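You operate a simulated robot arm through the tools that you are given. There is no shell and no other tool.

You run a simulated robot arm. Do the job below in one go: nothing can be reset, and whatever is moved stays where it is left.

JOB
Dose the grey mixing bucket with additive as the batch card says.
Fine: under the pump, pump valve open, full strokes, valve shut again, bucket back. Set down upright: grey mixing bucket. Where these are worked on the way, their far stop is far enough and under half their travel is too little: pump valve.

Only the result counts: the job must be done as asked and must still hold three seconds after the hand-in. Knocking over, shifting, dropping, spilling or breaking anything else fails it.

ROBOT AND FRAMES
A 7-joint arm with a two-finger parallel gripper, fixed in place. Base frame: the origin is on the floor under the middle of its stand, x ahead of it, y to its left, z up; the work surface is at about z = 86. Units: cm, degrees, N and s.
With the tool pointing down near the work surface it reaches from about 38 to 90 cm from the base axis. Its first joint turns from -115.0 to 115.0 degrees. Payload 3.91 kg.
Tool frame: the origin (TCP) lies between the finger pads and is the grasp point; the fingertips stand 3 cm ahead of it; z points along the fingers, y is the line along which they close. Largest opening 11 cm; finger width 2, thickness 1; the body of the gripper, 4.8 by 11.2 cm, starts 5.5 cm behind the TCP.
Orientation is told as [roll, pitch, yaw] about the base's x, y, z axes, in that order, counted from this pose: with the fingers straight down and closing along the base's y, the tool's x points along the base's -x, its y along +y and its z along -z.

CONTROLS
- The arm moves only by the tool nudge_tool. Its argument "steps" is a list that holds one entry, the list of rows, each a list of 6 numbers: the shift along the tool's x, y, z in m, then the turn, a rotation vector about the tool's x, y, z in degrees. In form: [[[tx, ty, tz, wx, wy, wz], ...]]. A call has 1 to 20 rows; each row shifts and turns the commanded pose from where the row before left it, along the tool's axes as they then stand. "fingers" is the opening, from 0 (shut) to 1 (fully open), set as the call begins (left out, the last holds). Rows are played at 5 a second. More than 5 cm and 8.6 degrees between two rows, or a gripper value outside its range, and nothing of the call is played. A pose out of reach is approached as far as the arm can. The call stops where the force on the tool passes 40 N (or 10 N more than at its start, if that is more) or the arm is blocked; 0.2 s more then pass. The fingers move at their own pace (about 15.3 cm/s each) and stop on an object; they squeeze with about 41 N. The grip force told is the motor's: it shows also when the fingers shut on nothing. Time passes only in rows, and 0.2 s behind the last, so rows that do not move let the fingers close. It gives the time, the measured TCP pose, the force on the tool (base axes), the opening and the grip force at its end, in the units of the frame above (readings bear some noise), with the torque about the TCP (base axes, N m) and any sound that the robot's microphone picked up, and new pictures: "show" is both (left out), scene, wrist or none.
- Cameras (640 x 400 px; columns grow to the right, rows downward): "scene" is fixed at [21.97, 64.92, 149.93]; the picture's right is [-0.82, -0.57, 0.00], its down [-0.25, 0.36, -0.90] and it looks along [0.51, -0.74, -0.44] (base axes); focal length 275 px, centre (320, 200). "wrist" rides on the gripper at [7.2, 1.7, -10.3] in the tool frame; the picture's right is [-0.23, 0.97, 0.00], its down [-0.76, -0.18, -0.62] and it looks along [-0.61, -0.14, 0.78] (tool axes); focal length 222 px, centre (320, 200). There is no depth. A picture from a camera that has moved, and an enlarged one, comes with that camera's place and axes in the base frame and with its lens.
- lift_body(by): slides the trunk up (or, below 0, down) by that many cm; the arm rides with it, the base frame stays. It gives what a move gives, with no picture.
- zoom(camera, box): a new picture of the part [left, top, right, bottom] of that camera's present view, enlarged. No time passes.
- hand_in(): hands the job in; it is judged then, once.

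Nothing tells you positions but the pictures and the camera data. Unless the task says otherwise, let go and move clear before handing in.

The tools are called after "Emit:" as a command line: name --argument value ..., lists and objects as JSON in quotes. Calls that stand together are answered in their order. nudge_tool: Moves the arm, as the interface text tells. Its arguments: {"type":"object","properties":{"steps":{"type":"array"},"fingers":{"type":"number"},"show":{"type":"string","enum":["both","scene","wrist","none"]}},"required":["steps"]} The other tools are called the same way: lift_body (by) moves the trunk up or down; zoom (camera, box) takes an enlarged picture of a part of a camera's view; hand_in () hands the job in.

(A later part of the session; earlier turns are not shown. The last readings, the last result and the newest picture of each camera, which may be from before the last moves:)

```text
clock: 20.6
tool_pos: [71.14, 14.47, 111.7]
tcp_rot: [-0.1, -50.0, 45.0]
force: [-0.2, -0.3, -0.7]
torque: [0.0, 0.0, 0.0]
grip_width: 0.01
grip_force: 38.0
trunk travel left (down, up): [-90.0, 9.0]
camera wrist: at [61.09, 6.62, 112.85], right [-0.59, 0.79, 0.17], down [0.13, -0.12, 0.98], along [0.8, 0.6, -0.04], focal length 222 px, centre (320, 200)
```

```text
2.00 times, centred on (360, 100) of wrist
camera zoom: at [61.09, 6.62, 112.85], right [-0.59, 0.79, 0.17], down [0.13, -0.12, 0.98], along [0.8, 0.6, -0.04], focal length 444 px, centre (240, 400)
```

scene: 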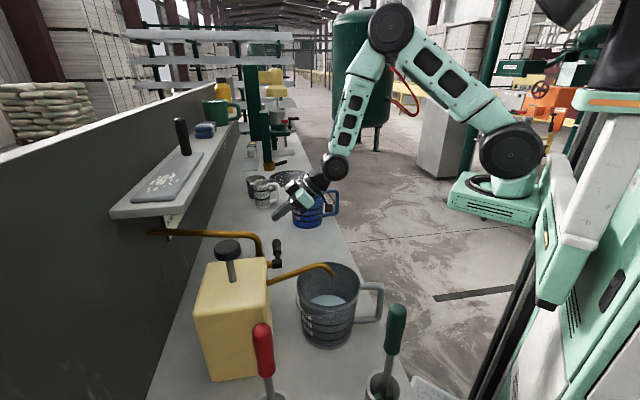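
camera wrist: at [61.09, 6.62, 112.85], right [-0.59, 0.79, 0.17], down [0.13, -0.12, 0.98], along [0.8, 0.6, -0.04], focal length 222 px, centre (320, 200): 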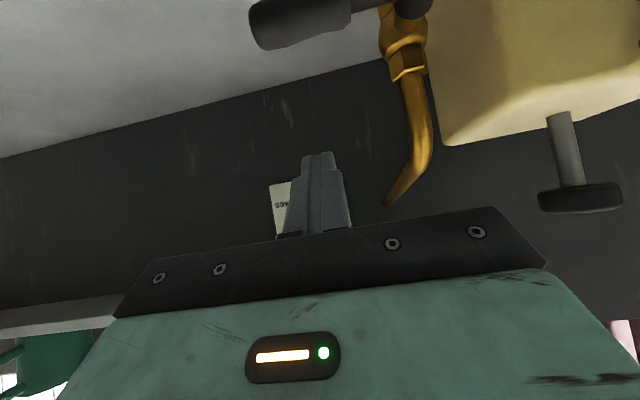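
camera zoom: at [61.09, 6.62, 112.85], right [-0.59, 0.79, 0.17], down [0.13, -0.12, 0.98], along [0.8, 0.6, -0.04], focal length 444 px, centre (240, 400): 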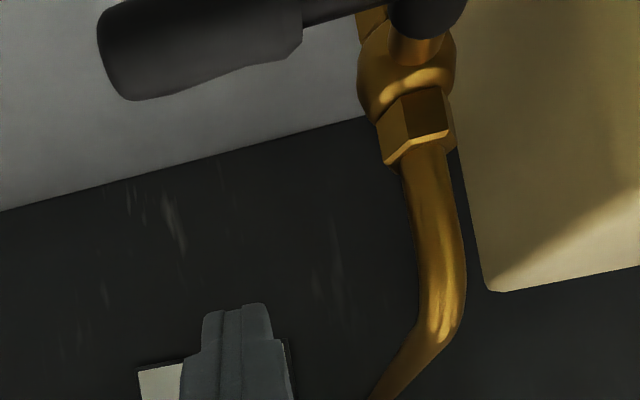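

The lever's centreline is at n≈61.7, z≈100.2, and the closed fingers are right above its grip. I descend to near-contact and then push down gently to learn which way it turns.

Emit:
nudge_tool --steps '[[[0.023, 0, 0.0193, 0, 0, 0], [0.023, 0, 0.0193, 0, 0, 0], [0.0077, 0, 0.0064, 0, 0, 0], [0.0038, 0, 0.0032, 0, 0, 0], [0.0019, 0, 0.0016, 0, 0, 0], [0.0019, 0, 0.0016, 0, 0, 0]]]'

Emit:
zoom --camera "scene" --box '[200, 200, 376, 310]'

```text
clock: 22.0
tool_pos: [71.12, 14.39, 103.96]
tcp_rot: [-0.1, -50.2, 45.0]
force: [-5.4, -3.2, 13.0]
torque: [0.09, 0.04, -0.16]
grip_width: 0.0
grip_force: 37.4
trunk travel left (down, up): [-90.0, 9.0]
camera wrist: at [61.08, 6.59, 104.96], right [-0.59, 0.79, 0.17], down [0.13, -0.12, 0.98], along [0.8, 0.6, -0.03], focal length 222 px, centre (320, 200)
```

scene: 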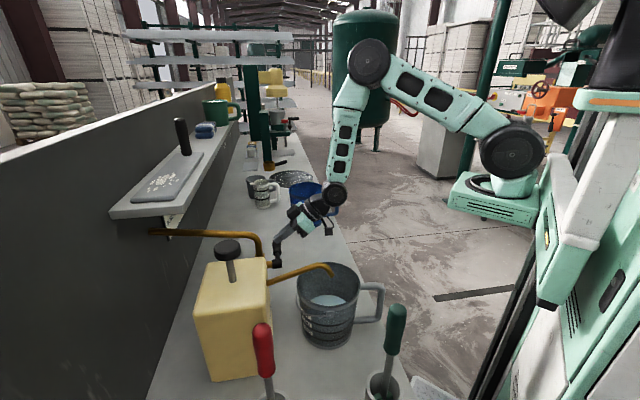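
wrist: 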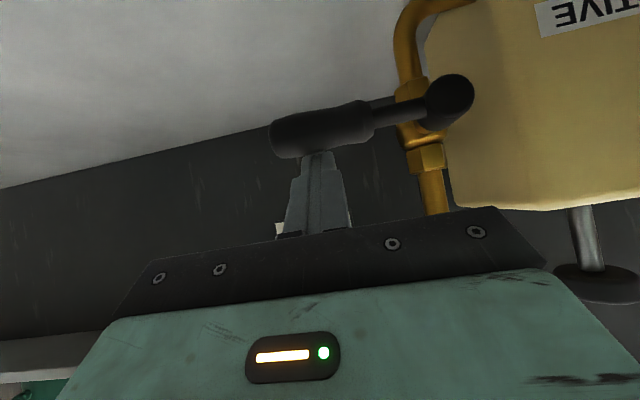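

```text
3.64 times, centred on (288, 255) of scene
camera zoom: at [21.97, 64.92, 149.93], right [-0.82, -0.57, 0.0], down [-0.25, 0.36, -0.9], along [0.51, -0.74, -0.44], focal length 1001 px, centre (436, 0)
```

zoom: 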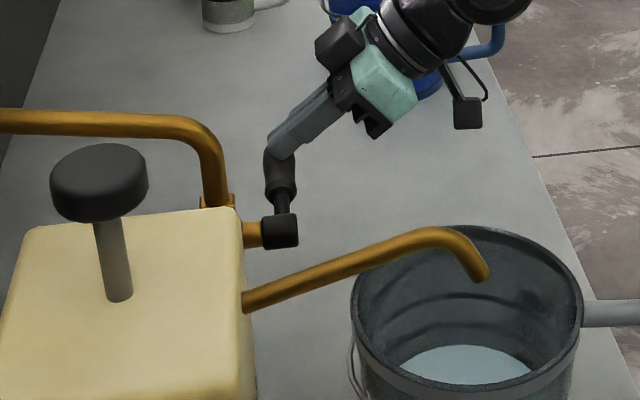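

Contact made with 13 N and the lever hasn't visibly moved. I press a few millimetres more to tell a stiff valve from an end stop.

Emit:
nudge_tool --steps '[[[0.0015, 0, 0.0013, 0, 0, 0], [0.0015, 0, 0.0013, 0, 0, 0]]]'

Emit:
zoom --camera "scene" --box '[200, 200, 376, 310]'

```text
clock: 22.6
tool_pos: [71.17, 14.44, 103.89]
tcp_rot: [-0.2, -50.7, 45.2]
force: [-16.8, -13.2, 26.0]
torque: [0.0, 0.17, 0.09]
grip_width: 0.01
grip_force: 37.3
trunk travel left (down, up): [-90.0, 9.0]
stopped in row 2: the force on the tool passed its limit at 43 N (the readings are from after the stop); the commanded pose is now the measured one
camera wrist: at [61.05, 6.58, 104.83], right [-0.59, 0.79, 0.17], down [0.13, -0.12, 0.98], along [0.8, 0.6, -0.03], focal length 222 px, centre (320, 200)
```

scene: 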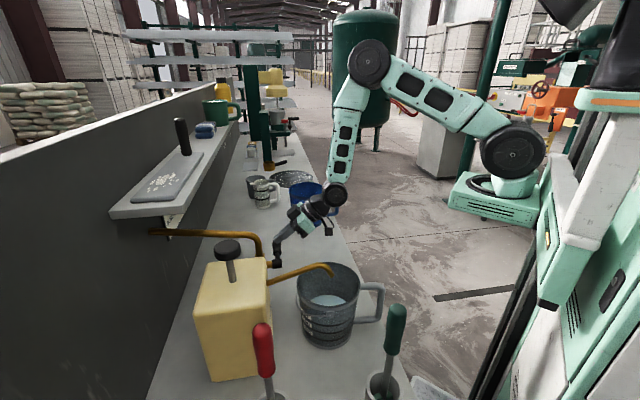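
wrist: 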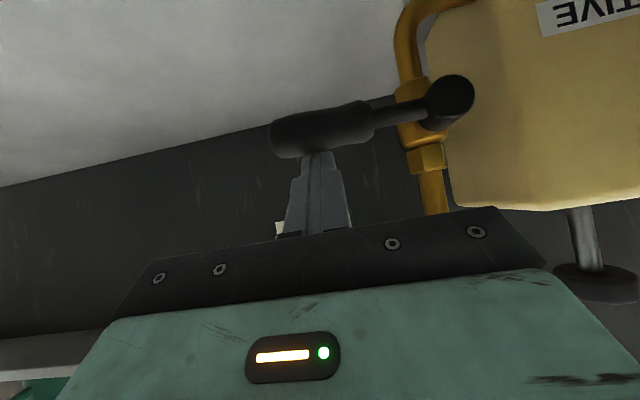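

```text
3.64 times, centred on (288, 255) of scene
camera zoom: at [21.97, 64.92, 149.93], right [-0.82, -0.57, 0.0], down [-0.25, 0.36, -0.9], along [0.51, -0.74, -0.44], focal length 1001 px, centre (436, 0)
```

zoom: 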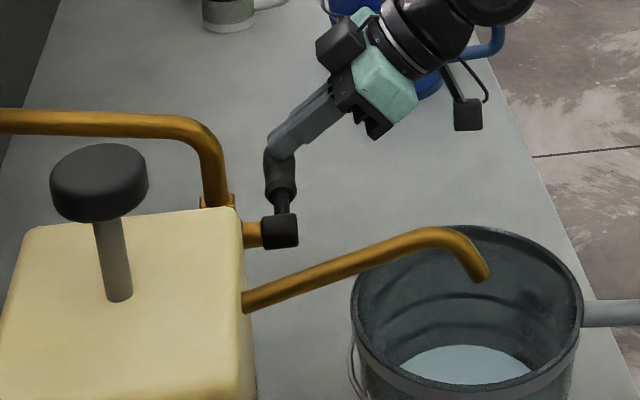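

It's a hard stop downward, so the valve must open upward. I back off, go around in front and bring the fingers underneath the lever.

Emit:
nudge_tool --steps '[[[-0.0153, 0, -0.0129, 0, 0, 0], [0.0193, 0, -0.023, 0, 0, 0], [0.0193, 0.007, -0.023, 0, 0, 0], [0.0227, 0, 0.0191, 0, 0, 0], [0.0227, 0, 0.0191, 0, 0, 0], [0.0227, 0, 0.0191, 0, 0, 0], [-0.0184, 0, 0.0219, 0, 0, 0], [-0.0184, 0, 0.0219, 0, 0, 0], [0, 0, 0, 0, 0, 0]]]'

Emit:
zoom --camera "scene" --box '[200, 200, 376, 310]'

Emit:
zoom --camera "wrist" --box '[200, 60, 520, 260]'

```text
clock: 24.6
tool_pos: [70.75, 14.82, 96.86]
tcp_rot: [-0.3, -50.4, 45.1]
force: [0.4, 0.6, -0.2]
torque: [0.01, 0.01, -0.01]
grip_width: 0.0
grip_force: 37.7
trunk travel left (down, up): [-90.0, 9.0]
camera wrist: at [60.66, 7.0, 97.78], right [-0.59, 0.79, 0.17], down [0.13, -0.12, 0.98], along [0.8, 0.6, -0.03], focal length 222 px, centre (320, 200)
```

scene: 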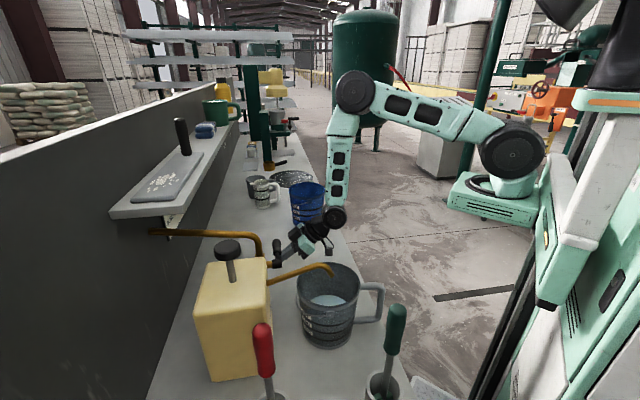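
wrist: 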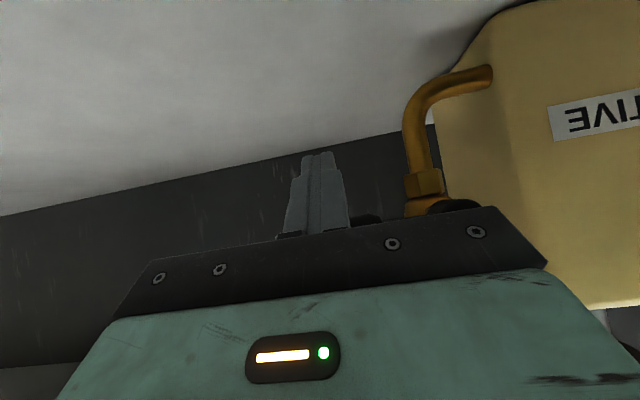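

```text
3.64 times, centred on (288, 255) of scene
camera zoom: at [21.97, 64.92, 149.93], right [-0.82, -0.57, 0.0], down [-0.25, 0.36, -0.9], along [0.51, -0.74, -0.44], focal length 1001 px, centre (436, 0)
```

zoom: 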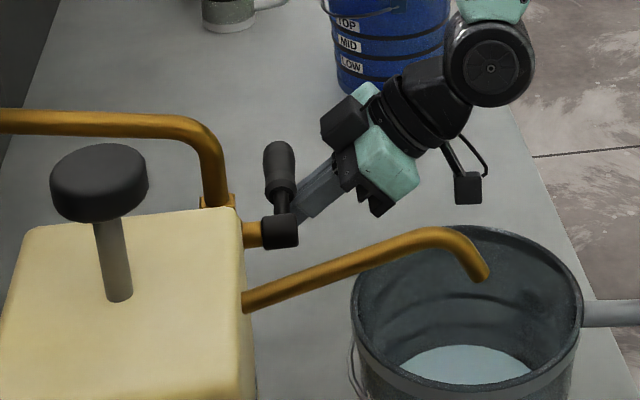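

```text
2.00 times, centred on (360, 160) of wrist
camera zoom: at [60.66, 7.0, 97.78], right [-0.59, 0.79, 0.17], down [0.13, -0.12, 0.98], along [0.8, 0.6, -0.03], focal length 444 px, centre (240, 280)
```

zoom: 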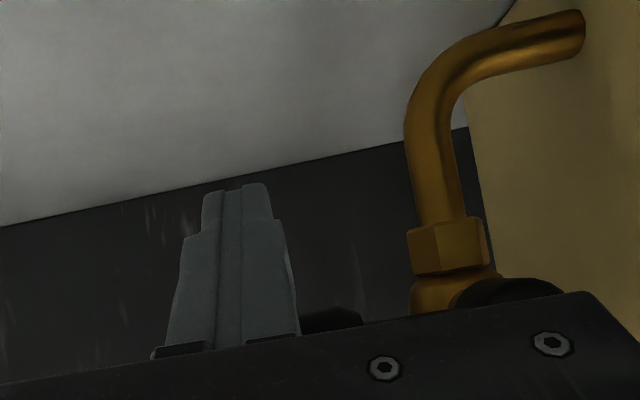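

The fingers are below the lever now. I push it upward along its arc, starting with the first portion.

Emit:
nudge_tool --steps '[[[-0.0123, 0, -0.0102, 0, 0, 0], [-0.0077, 0, -0.0064, 0, 0, 0], [-0.0077, 0, -0.0064, 0, 0, 0], [-0.0077, 0, -0.0064, 0, 0, 0]]]'

Emit:
zoom --camera "scene" --box '[200, 200, 376, 310]'

```text
clock: 25.6
tool_pos: [70.4, 14.81, 101.36]
tcp_rot: [-0.1, -50.4, 45.1]
force: [-9.4, -4.5, -2.0]
torque: [-0.04, 0.0, 0.14]
grip_width: 0.0
grip_force: 37.4
trunk travel left (down, up): [-90.0, 9.0]
camera wrist: at [60.43, 6.98, 102.38], right [-0.59, 0.79, 0.17], down [0.13, -0.12, 0.98], along [0.8, 0.6, -0.03], focal length 222 px, centre (320, 200)
```

scene: 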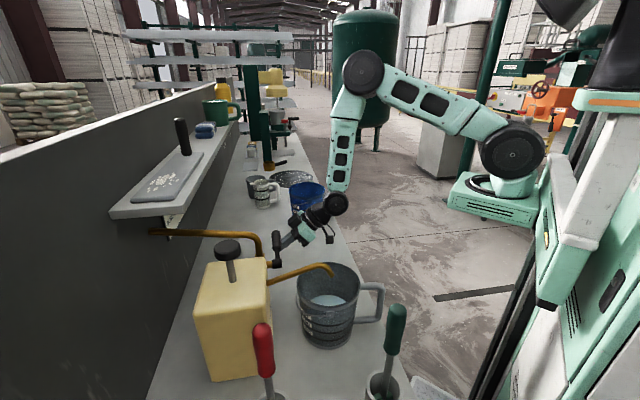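
wrist: 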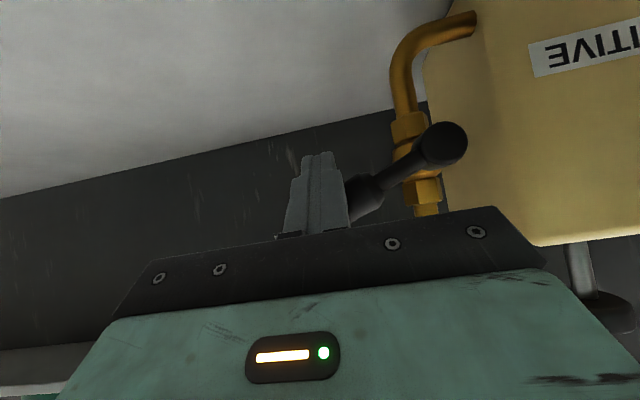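

```text
3.64 times, centred on (288, 255) of scene
camera zoom: at [21.97, 64.92, 149.93], right [-0.82, -0.57, 0.0], down [-0.25, 0.36, -0.9], along [0.51, -0.74, -0.44], focal length 1001 px, centre (436, 0)
```

zoom: 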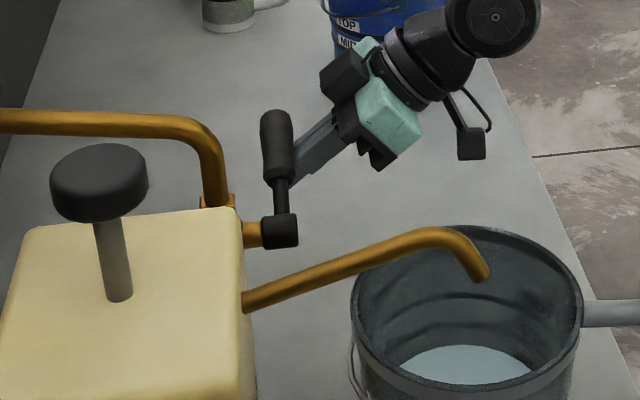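

The lever rises easily. I follow the arc further.

Emit:
nudge_tool --steps '[[[-0.0115, 0, -0.0095, 0, 0, 0], [-0.0075, 0.0035, -0.0062, 0, 0, 0], [-0.0075, 0.0035, -0.0062, 0, 0, 0], [-0.0064, 0.0059, -0.0053, 0, 0, 0], [-0.0064, 0.0059, -0.0053, 0, 0, 0], [-0.005, 0.008, -0.0042, 0, 0, 0], [-0.005, 0.008, -0.0042, 0, 0, 0]]]'

Emit:
zoom --camera "scene" --box '[200, 200, 376, 310]'

```text
clock: 27.2
tool_pos: [68.29, 17.2, 107.92]
tcp_rot: [-0.3, -50.7, 45.1]
force: [-7.0, -6.2, -4.0]
torque: [-0.01, -0.03, 0.12]
grip_width: 0.0
grip_force: 37.5
trunk travel left (down, up): [-90.0, 9.0]
camera wrist: at [58.23, 9.47, 108.87], right [-0.59, 0.79, 0.17], down [0.12, -0.12, 0.98], along [0.8, 0.6, -0.03], focal length 222 px, centre (320, 200)
```

scene: 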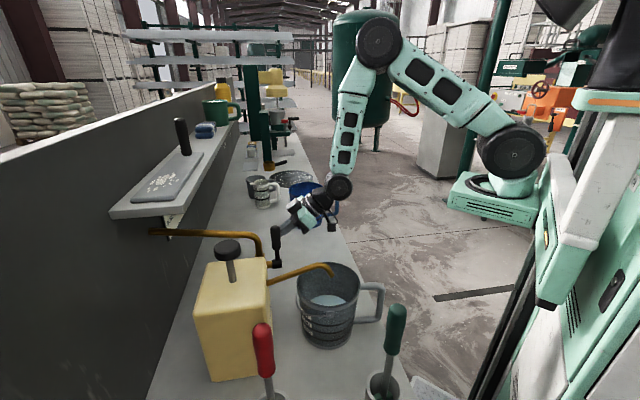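
wrist: 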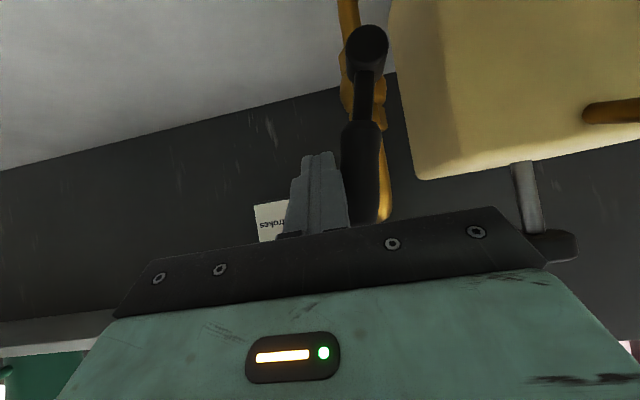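

```text
3.64 times, centred on (288, 255) of scene
camera zoom: at [21.97, 64.92, 149.93], right [-0.82, -0.57, 0.0], down [-0.25, 0.36, -0.9], along [0.51, -0.74, -0.44], focal length 1001 px, centre (436, 0)
```

zoom: 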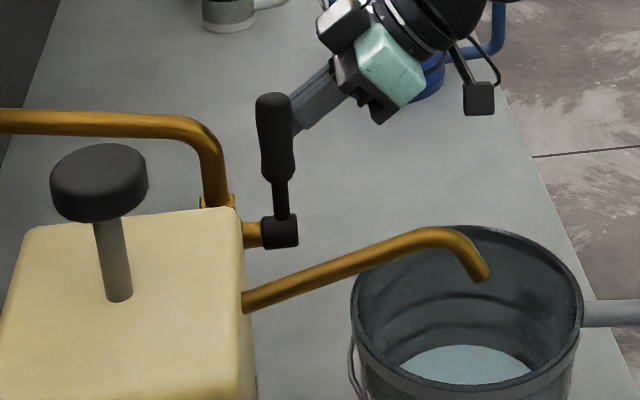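

The lever is about 70–75° up. I push it on, sideways now, to its far stop.

Emit:
nudge_tool --steps '[[[-0.0035, 0.0095, -0.0029, 0, 0, 0], [-0.0035, 0.0095, -0.0029, 0, 0, 0], [0, 0.005, 0, 0, 0, 0], [0, 0.004, 0, 0, 0, 0]]]'

Emit:
zoom --camera "scene" --box '[200, 200, 376, 310]'

Emit:
zoom --camera "wrist" --box '[240, 0, 480, 220]'

```text
clock: 28.2
tool_pos: [66.98, 18.71, 108.78]
tcp_rot: [-0.5, -50.7, 44.7]
force: [32.4, -21.0, 4.0]
torque: [-0.4, -0.81, -0.74]
grip_width: 0.01
grip_force: 37.6
trunk travel left (down, up): [-90.0, 9.0]
camera wrist: at [56.7, 11.07, 109.71], right [-0.58, 0.8, 0.17], down [0.12, -0.12, 0.99], along [0.81, 0.59, -0.02], focal length 222 px, centre (320, 200)
```

scene: 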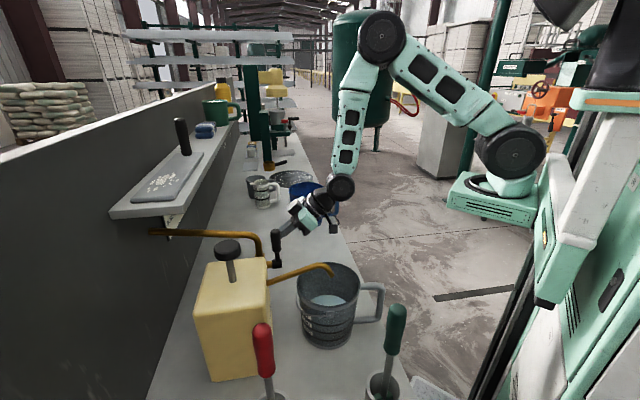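
wrist: 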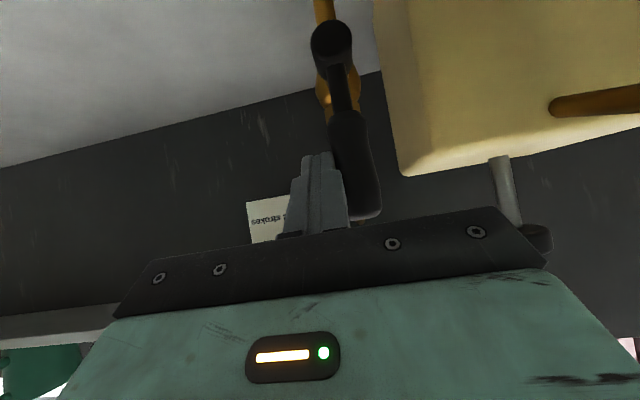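

```text
3.64 times, centred on (288, 255) of scene
camera zoom: at [21.97, 64.92, 149.93], right [-0.82, -0.57, 0.0], down [-0.25, 0.36, -0.9], along [0.51, -0.74, -0.44], focal length 1001 px, centre (436, 0)
```

zoom: 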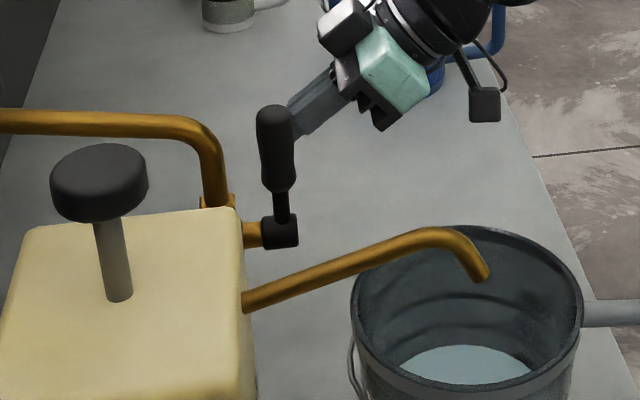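

```text
1.82 times, centred on (360, 110) of wrist
camera zoom: at [56.7, 11.07, 109.71], right [-0.58, 0.8, 0.17], down [0.12, -0.12, 0.99], along [0.81, 0.59, -0.02], focal length 404 px, centre (247, 364)
```

zoom: 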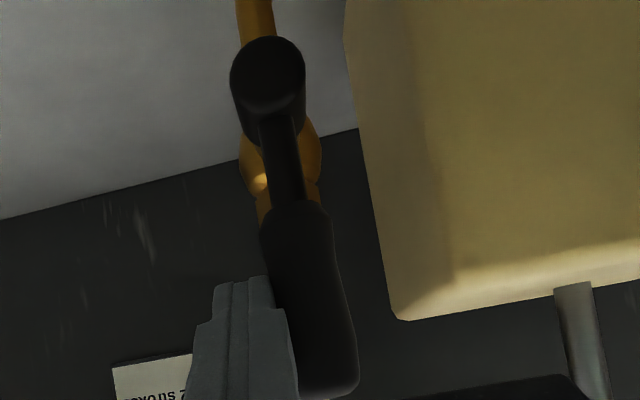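

The far stop is reached (38 N sideways, lever vertical, in line with the pipe). I back off without disturbing the lever and rise, tilting the tool back to see that it stays put.

Emit:
nudge_tool --steps '[[[0, -0.015, 0, 0, 0, 0], [0, -0.015, 0, 0, 0, 0], [-0.0079, 0, -0.0324, 0, 0, 0], [-0.0079, 0, -0.0324, 0, 0, 0], [-0.0079, 0, -0.0324, 0, 0, 0], [0, 0, 0, 0, 8.5, 0], [0, 0, 0, 0, 8.5, 0], [0, 0, 0, 0, 8.5, 0], [0, 0, 0, 0, 0, 0]]]'

Emit:
zoom --camera "scene" --box '[200, 200, 376, 310]'

Emit:
zoom --camera "wrist" --box '[280, 40, 600, 240]'

```text
clock: 30.2
tool_pos: [64.12, 12.93, 116.69]
tcp_rot: [-0.1, -24.8, 45.1]
force: [0.0, -0.7, -0.7]
torque: [0.01, 0.02, 0.0]
grip_width: 0.0
grip_force: 37.6
trunk travel left (down, up): [-90.0, 9.0]
camera wrist: at [55.13, 6.3, 123.0], right [-0.54, 0.84, 0.09], down [0.43, 0.18, 0.89], along [0.72, 0.52, -0.45], focal length 222 px, centre (320, 200)
```

scene: 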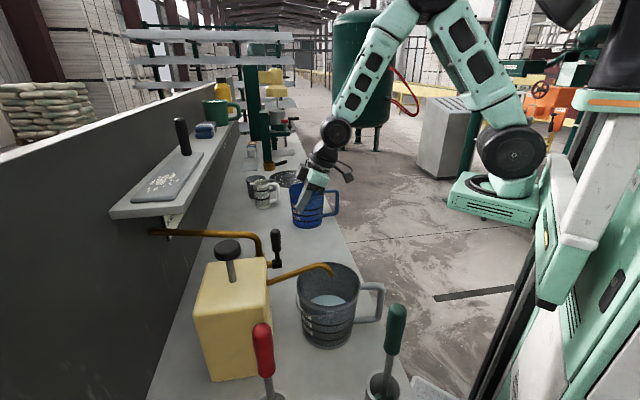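
wrist: 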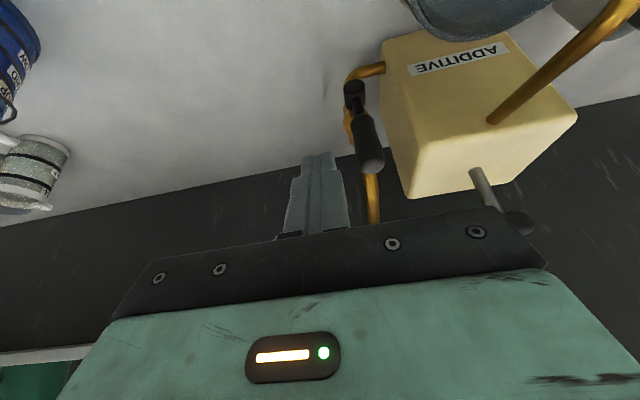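

```text
3.64 times, centred on (288, 255) of scene
camera zoom: at [21.97, 64.92, 149.93], right [-0.82, -0.57, 0.0], down [-0.25, 0.36, -0.9], along [0.51, -0.74, -0.44], focal length 1001 px, centre (436, 0)
```

zoom: 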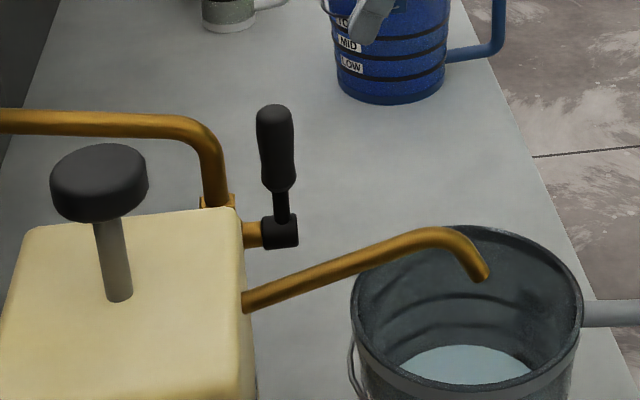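

```text
2.00 times, centred on (440, 140) of wrist
camera zoom: at [55.13, 6.3, 123.0], right [-0.54, 0.84, 0.09], down [0.43, 0.18, 0.89], along [0.72, 0.52, -0.45], focal length 444 px, centre (80, 320)
```

zoom: 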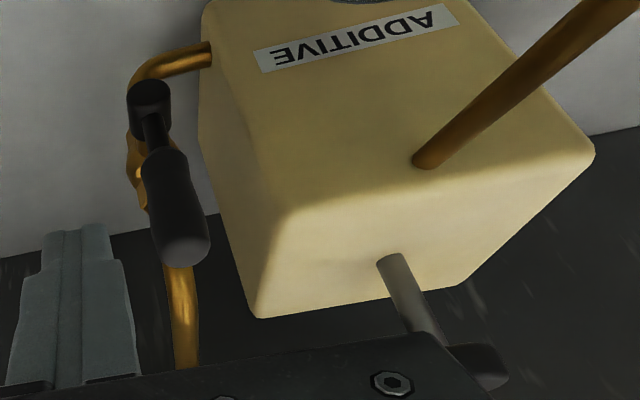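

The lever stays vertical (open). The pump knob I now place at about (63.3, 38.2), top at z≈117, 5.5 cm wide. I rise and travel to hover over it, keeping the tool tilted away from the shelf.

Emit:
nudge_tool --steps '[[[-0.0195, 0, -0.0422, 0, 0, 0], [-0.0195, 0, -0.0422, 0, 0, 0], [-0.0257, 0.0308, 0.0119, 0, 0, 0], [-0.0257, 0.0308, 0.0119, 0, 0, 0], [-0.0257, 0.0308, 0.0119, 0, 0, 0], [-0.0257, 0.0308, 0.0119, 0, 0, 0], [-0.0257, 0.0308, 0.0119, 0, 0, 0], [-0.0257, 0.0308, 0.0119, 0, 0, 0], [0, 0, 0, 0, 0, 0]]]'

Emit:
zoom --camera "scene" --box '[160, 180, 352, 300]'

Emit:
zoom --camera "wrist" --box '[200, 40, 440, 240]'

```text
clock: 32.2
tool_pos: [62.95, 37.94, 125.94]
tcp_rot: [-0.1, -24.9, 45.1]
force: [0.1, 0.0, 0.4]
torque: [0.0, -0.02, 0.03]
grip_width: 0.0
grip_force: 37.9
trunk travel left (down, up): [-90.0, 9.0]
camera wrist: at [54.09, 31.36, 132.23], right [-0.54, 0.83, 0.09], down [0.43, 0.18, 0.89], along [0.72, 0.52, -0.45], focal length 222 px, centre (320, 200)
```

scene: 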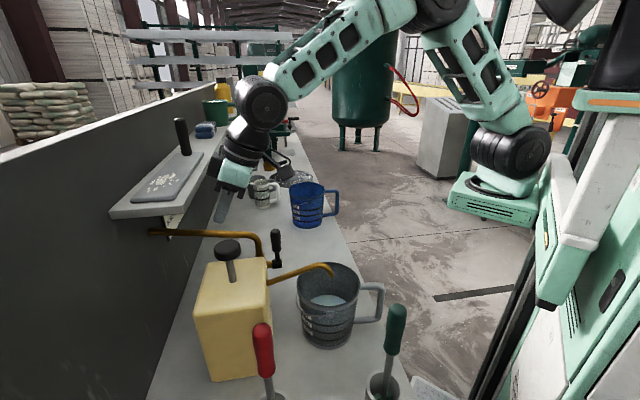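
wrist: 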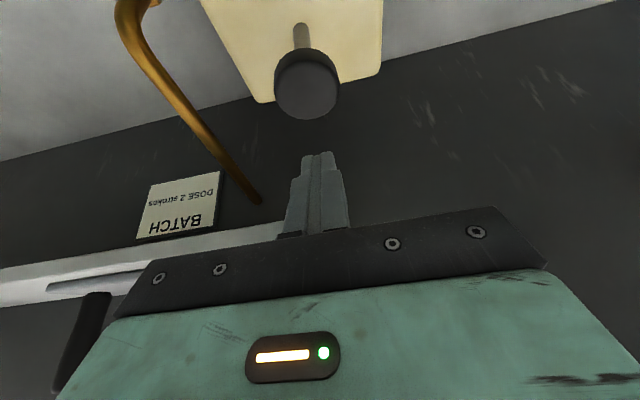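

```text
3.33 times, centred on (256, 240) of scene
camera zoom: at [21.97, 64.92, 149.93], right [-0.82, -0.57, 0.0], down [-0.25, 0.36, -0.9], along [0.51, -0.74, -0.44], focal length 917 px, centre (533, 67)
```

zoom: 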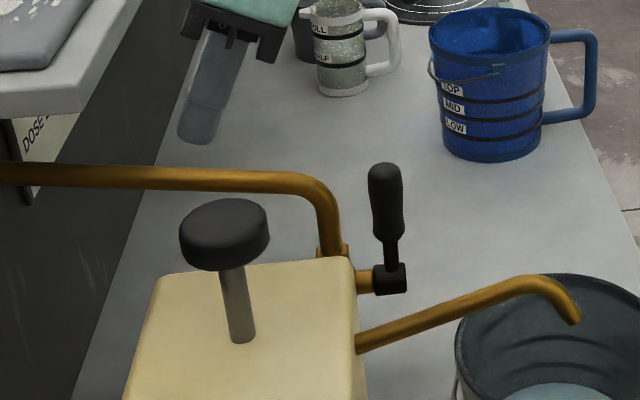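

```text
2.00 times, centred on (320, 140) of wrist
camera zoom: at [54.09, 31.36, 132.23], right [-0.54, 0.83, 0.09], down [0.43, 0.18, 0.89], along [0.72, 0.52, -0.45], focal length 444 px, centre (320, 320)
```

zoom: 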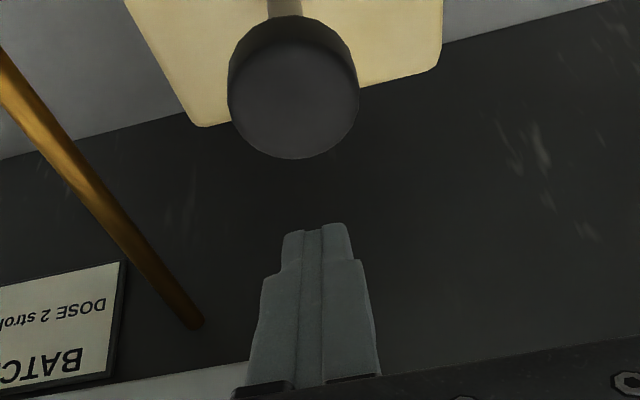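

The closed fingertips are centred over the knob (s≈18, n≈71.6). I go down to contact and begin the first press.

Emit:
nudge_tool --steps '[[[0.0105, -0.002, 0.0227, 0, 0, 0], [0.0084, 0, 0.0182, 0, 0, 0], [0.0042, 0, 0.0091, 0, 0, 0], [0.0042, 0, 0.0091, 0, 0, 0]]]'

Emit:
zoom --camera "scene" --box '[160, 180, 352, 300]'

```text
clock: 33.2
tool_pos: [63.15, 37.84, 119.39]
tcp_rot: [-0.1, -24.9, 45.0]
force: [0.4, -0.2, 1.5]
torque: [0.02, -0.01, 0.02]
grip_width: 0.0
grip_force: 37.6
trunk travel left (down, up): [-90.0, 9.0]
camera wrist: at [54.32, 31.21, 125.74], right [-0.54, 0.84, 0.09], down [0.43, 0.18, 0.89], along [0.72, 0.52, -0.45], focal length 222 px, centre (320, 200)
```

scene: 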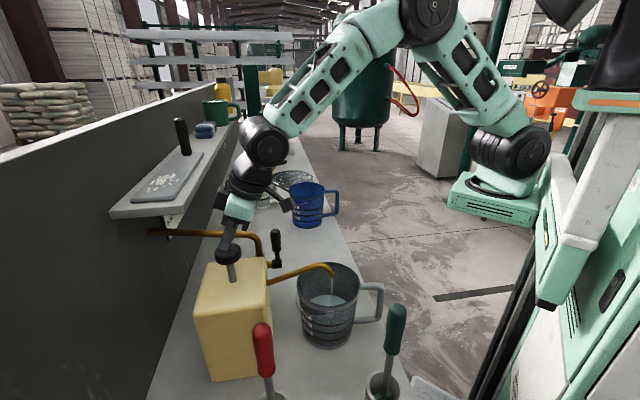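
wrist: 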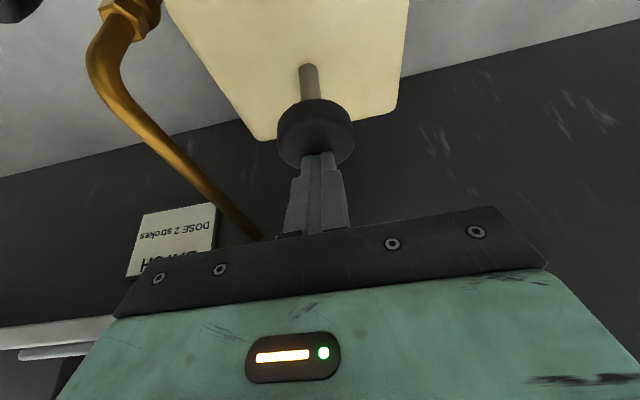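

```text
3.33 times, centred on (256, 240) of scene
camera zoom: at [21.97, 64.92, 149.93], right [-0.82, -0.57, 0.0], down [-0.25, 0.36, -0.9], along [0.51, -0.74, -0.44], focal length 917 px, centre (533, 67)
```

zoom: 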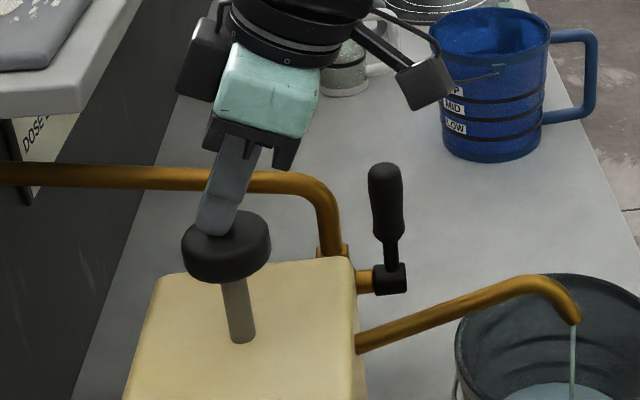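

Additive is flowing from the spout into the bucket. I continue pressing to the bottom of the stroke.

Emit:
nudge_tool --steps '[[[0.0042, 0, 0.0091, 0, 0, 0], [0.0042, 0, 0.0091, 0, 0, 0], [0.0042, 0, 0.0091, 0, 0, 0], [0.0042, 0, 0.0091, 0, 0, 0], [0.0029, 0, 0.0064, 0, 0, 0], [0.0021, 0, 0.0045, 0, 0, 0], [0.0021, 0, 0.0045, 0, 0, 0], [0.0021, 0, 0.0045, 0, 0, 0]]]'

Emit:
zoom --camera "scene" --box '[160, 180, 352, 300]'

```text
clock: 34.3
tool_pos: [63.44, 38.11, 116.16]
tcp_rot: [-0.1, -25.8, 44.9]
force: [-3.2, -4.2, 20.3]
torque: [-0.04, 0.02, -0.05]
grip_width: 0.0
grip_force: 37.7
trunk travel left (down, up): [-90.0, 9.0]
stopped in row 5: the force on the tool passed its limit at 46 N (the readings are from after the stop); the commanded pose is now the measured one
camera wrist: at [54.33, 31.39, 122.36], right [-0.54, 0.83, 0.1], down [0.42, 0.17, 0.89], along [0.73, 0.53, -0.44], focal length 222 px, centre (320, 200)
```

scene: 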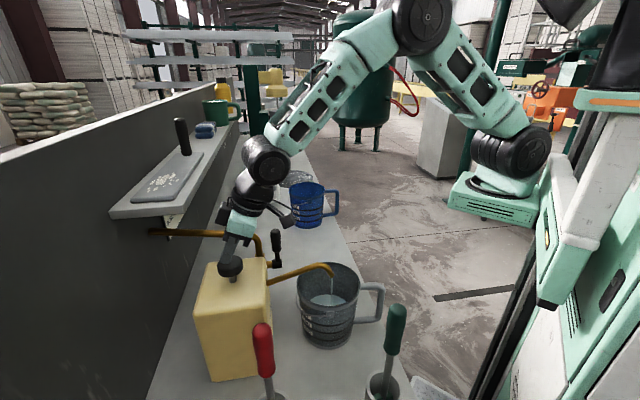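
wrist: 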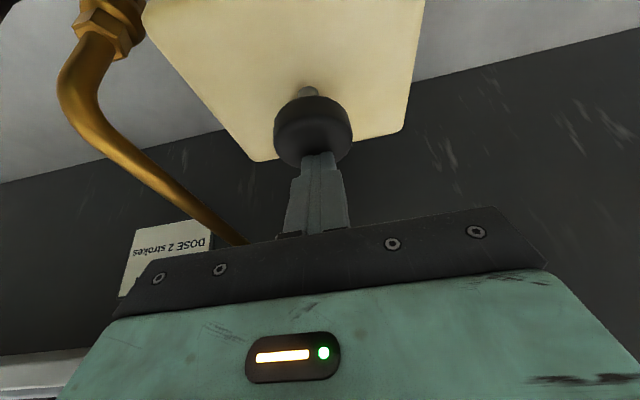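

```text
3.33 times, centred on (256, 240) of scene
camera zoom: at [21.97, 64.92, 149.93], right [-0.82, -0.57, 0.0], down [-0.25, 0.36, -0.9], along [0.51, -0.74, -0.44], focal length 917 px, centre (533, 67)
```

zoom: 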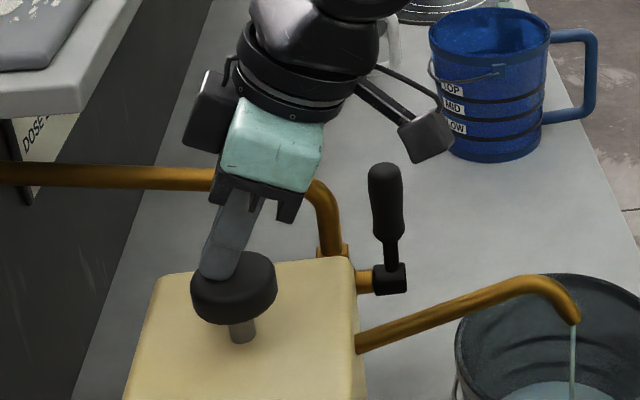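

It hit something hard at about 4.2 cm of travel. I press a touch further to confirm that this is the real bottom stop.

Emit:
nudge_tool --steps '[[[0.0008, 0, 0.0018, 0, 0, 0], [0.0008, 0, 0.0018, 0, 0, 0]]]' --show "scene"

Emit:
zoom --camera "scene" --box '[160, 180, 352, 300]'

```text
clock: 34.9
tool_pos: [63.42, 38.34, 116.21]
tcp_rot: [0.1, -26.3, 44.9]
force: [-2.9, -2.8, 18.2]
torque: [-0.02, 0.02, -0.01]
grip_width: 0.0
grip_force: 37.5
trunk travel left (down, up): [-90.0, 9.0]
stopped in row 2: the force on the tool passed its limit at 42 N (the readings are from after the stop); the commanded pose is now the measured one
```

scene: 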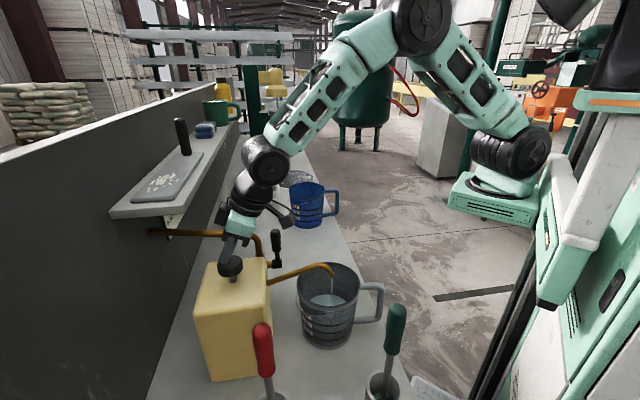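

```text
3.33 times, centred on (256, 240) of scene
camera zoom: at [21.97, 64.92, 149.93], right [-0.82, -0.57, 0.0], down [-0.25, 0.36, -0.9], along [0.51, -0.74, -0.44], focal length 917 px, centre (533, 67)
```

zoom: 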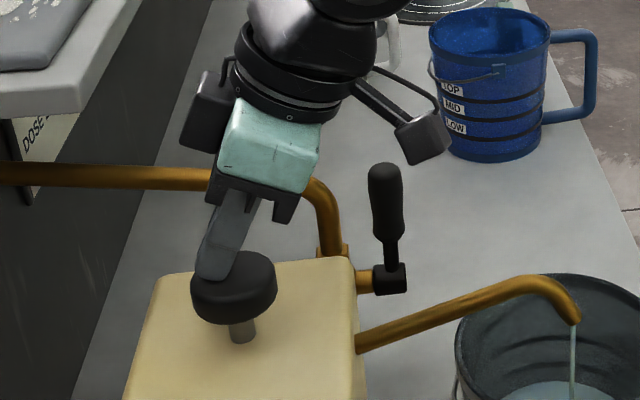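

That is the hard bottom stop. I rise well clear so the knob returns fully.

Emit:
nudge_tool --steps '[[[-0.008, 0, -0.0195, 0, 0, 0], [-0.008, 0, -0.0195, 0, 0, 0], [-0.008, 0, -0.0195, 0, 0, 0], [0, 0, 0, 0, 0, 0], [0, 0, 0, 0, 0, 0], [0, 0, 0, 0, 0, 0]]]'

Emit:
zoom --camera "scene" --box '[160, 180, 352, 300]'

Emit:
zoom --camera "wrist" --box '[200, 40, 440, 240]'

```text
clock: 36.3
tool_pos: [63.2, 37.93, 122.27]
tcp_rot: [0.0, -25.9, 45.0]
force: [0.1, 0.4, -0.5]
torque: [-0.01, 0.01, 0.0]
grip_width: 0.0
grip_force: 37.9
trunk travel left (down, up): [-90.0, 9.0]
camera wrist: at [54.23, 31.21, 128.32], right [-0.54, 0.83, 0.1], down [0.42, 0.17, 0.89], along [0.73, 0.53, -0.44], focal length 222 px, centre (320, 200)
```

scene: 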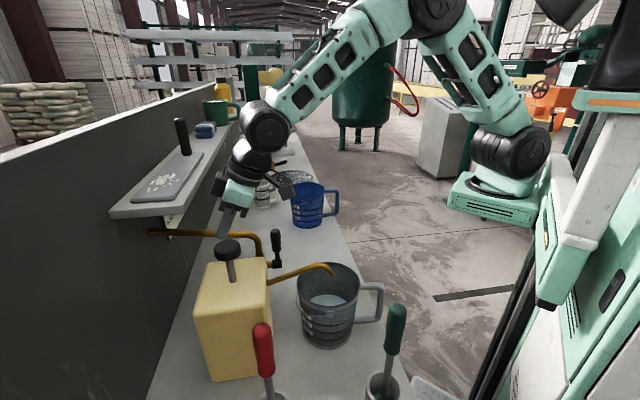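
wrist: 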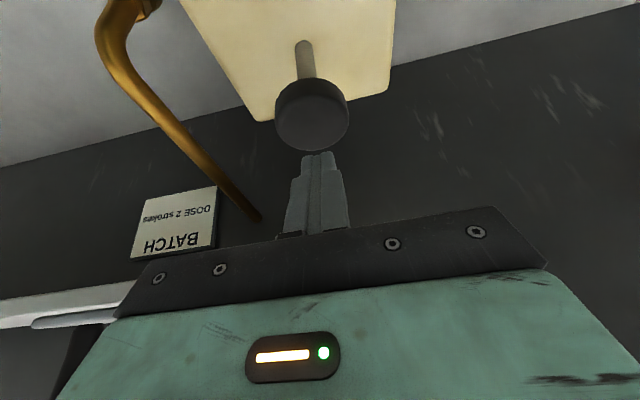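

```text
3.33 times, centred on (256, 240) of scene
camera zoom: at [21.97, 64.92, 149.93], right [-0.82, -0.57, 0.0], down [-0.25, 0.36, -0.9], along [0.51, -0.74, -0.44], focal length 917 px, centre (533, 67)
```

zoom: 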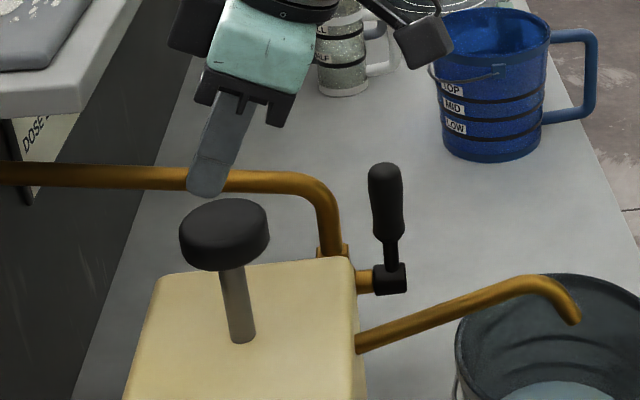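

```text
2.00 times, centred on (320, 140) of wrist
camera zoom: at [54.23, 31.21, 128.32], right [-0.54, 0.83, 0.1], down [0.42, 0.17, 0.89], along [0.73, 0.53, -0.44], focal length 444 px, centre (320, 320)
```

zoom: 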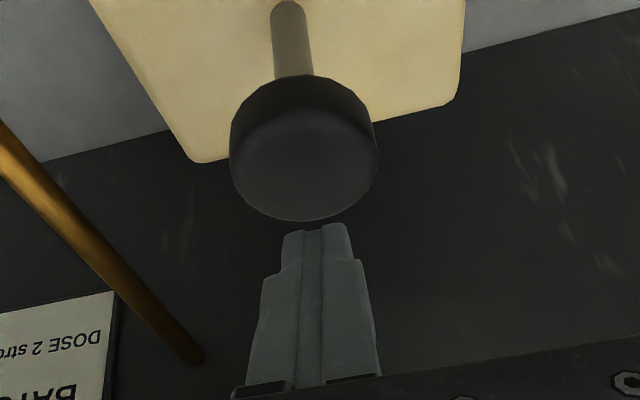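

First full stroke delivered; the knob is fully back up and the stream has stopped. I do the second stroke the same way.

Emit:
nudge_tool --steps '[[[0.0066, 0, 0.0135, 0, 0, 0], [0.0044, 0, 0.009, 0, 0, 0], [0.0044, 0, 0.009, 0, 0, 0], [0.0044, 0, 0.009, 0, 0, 0], [0.0044, 0, 0.009, 0, 0, 0], [0.0022, 0, 0.0045, 0, 0, 0], [0.0018, 0, 0.0036, 0, 0, 0], [0.0018, 0, 0.0036, 0, 0, 0], [0.0018, 0, 0.0036, 0, 0, 0]]]'

Emit:
zoom --camera "scene" --box '[160, 180, 352, 300]'

```text
clock: 38.1
tool_pos: [63.47, 38.06, 116.13]
tcp_rot: [0.0, -26.7, 44.9]
force: [-3.4, -4.4, 19.6]
torque: [-0.05, 0.05, 0.01]
grip_width: 0.0
grip_force: 37.9
trunk travel left (down, up): [-90.0, 9.0]
stopped in row 9: the force on the tool passed its limit at 44 N (the readings are from after the stop); the commanded pose is now the measured one
camera wrist: at [54.25, 31.28, 122.17], right [-0.54, 0.83, 0.1], down [0.41, 0.16, 0.9], along [0.73, 0.53, -0.43], focal length 222 px, centre (320, 200)
```

scene: 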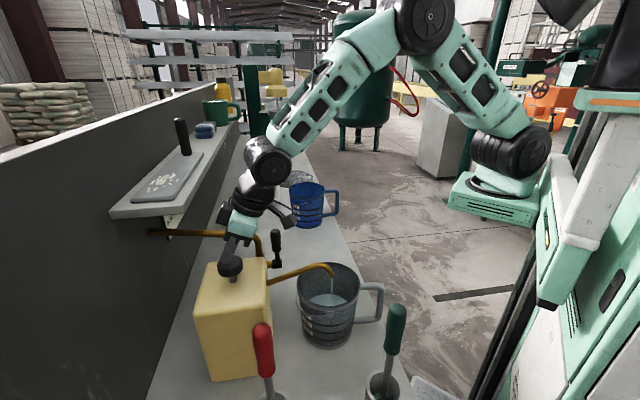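
wrist: 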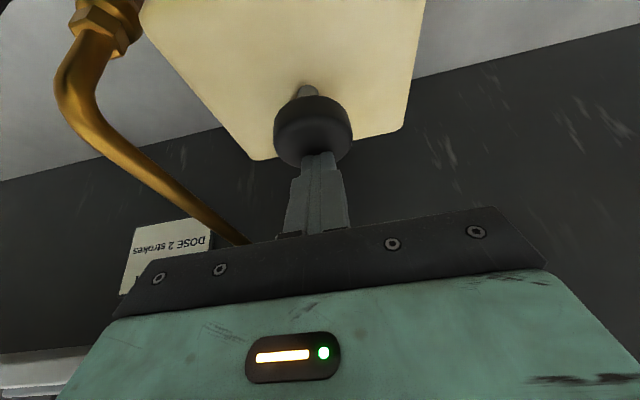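

```text
3.33 times, centred on (256, 240) of scene
camera zoom: at [21.97, 64.92, 149.93], right [-0.82, -0.57, 0.0], down [-0.25, 0.36, -0.9], along [0.51, -0.74, -0.44], focal length 917 px, centre (533, 67)
```

zoom: 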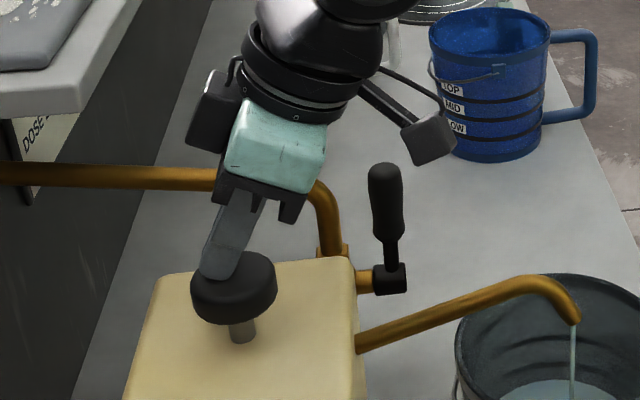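

The second full stroke is delivered. I rise off the knob and move back toward the valve, to the pump side of the lever, tilting the tool outward again.

Emit:
nudge_tool --steps '[[[-0.012, 0, -0.0238, 0, 0, 0], [-0.012, 0, -0.0238, 0, 0, 0], [-0.012, 0, -0.0238, 0, 0, 0], [0.0268, -0.024, -0.0135, 0, 0, 0], [0.0268, -0.024, -0.0135, 0, 0, 0], [0.0268, -0.024, -0.0135, 0, 0, 0], [0.0268, -0.024, -0.0135, 0, 0, 0], [0, 0, 0, 0, -8, 0], [0, 0, 0, 0, -8, 0], [0, 0, 0, 0, -8, 0], [0, 0, 0, 0, 0, 0]]]'

Emit:
zoom --camera "scene" --box '[160, 180, 352, 300]'

Emit:
zoom --camera "wrist" --box '[160, 0, 480, 200]'

```text
clock: 40.5
tool_pos: [61.73, 22.74, 123.88]
tcp_rot: [0.0, -50.4, 44.9]
force: [0.8, -0.2, -1.1]
torque: [0.01, 0.01, -0.01]
grip_width: 0.0
grip_force: 37.6
trunk travel left (down, up): [-90.0, 9.0]
camera wrist: at [51.56, 14.96, 124.93], right [-0.59, 0.79, 0.18], down [0.13, -0.12, 0.98], along [0.8, 0.6, -0.03], focal length 222 px, centre (320, 200)
```

scene: 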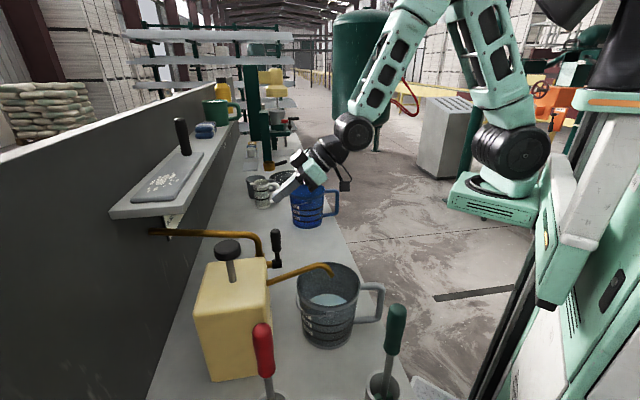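
wrist: 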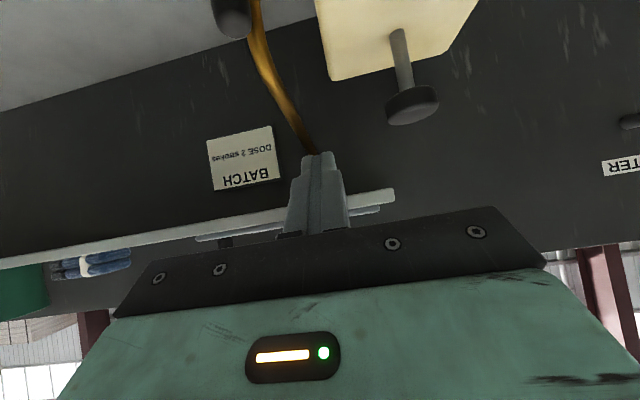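

```text
3.33 times, centred on (256, 240) of scene
camera zoom: at [21.97, 64.92, 149.93], right [-0.82, -0.57, 0.0], down [-0.25, 0.36, -0.9], along [0.51, -0.74, -0.44], focal length 917 px, centre (533, 67)
```

zoom: 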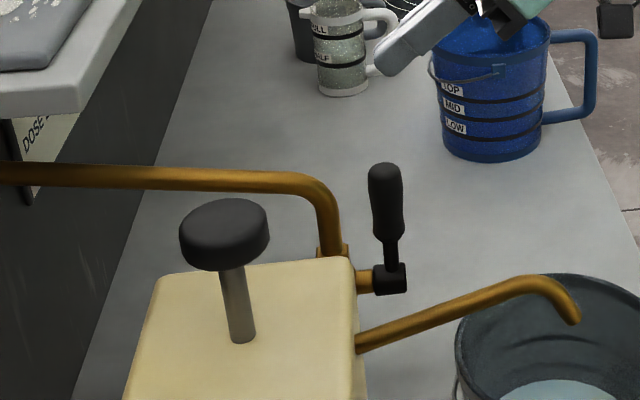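

```text
2.00 times, centred on (320, 100) of wrist
camera zoom: at [51.56, 14.96, 124.93], right [-0.59, 0.79, 0.18], down [0.13, -0.12, 0.98], along [0.8, 0.6, -0.03], focal length 444 px, centre (320, 400)
```

zoom: 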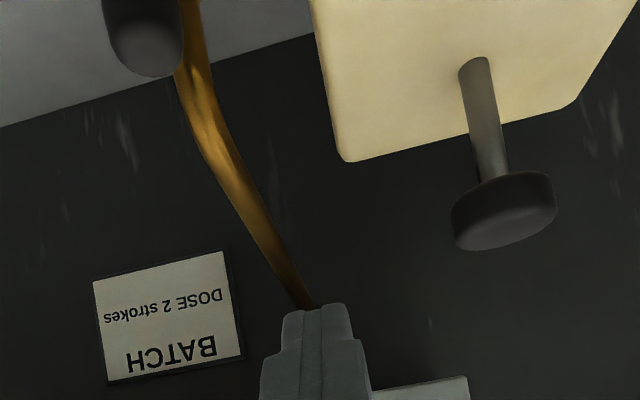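

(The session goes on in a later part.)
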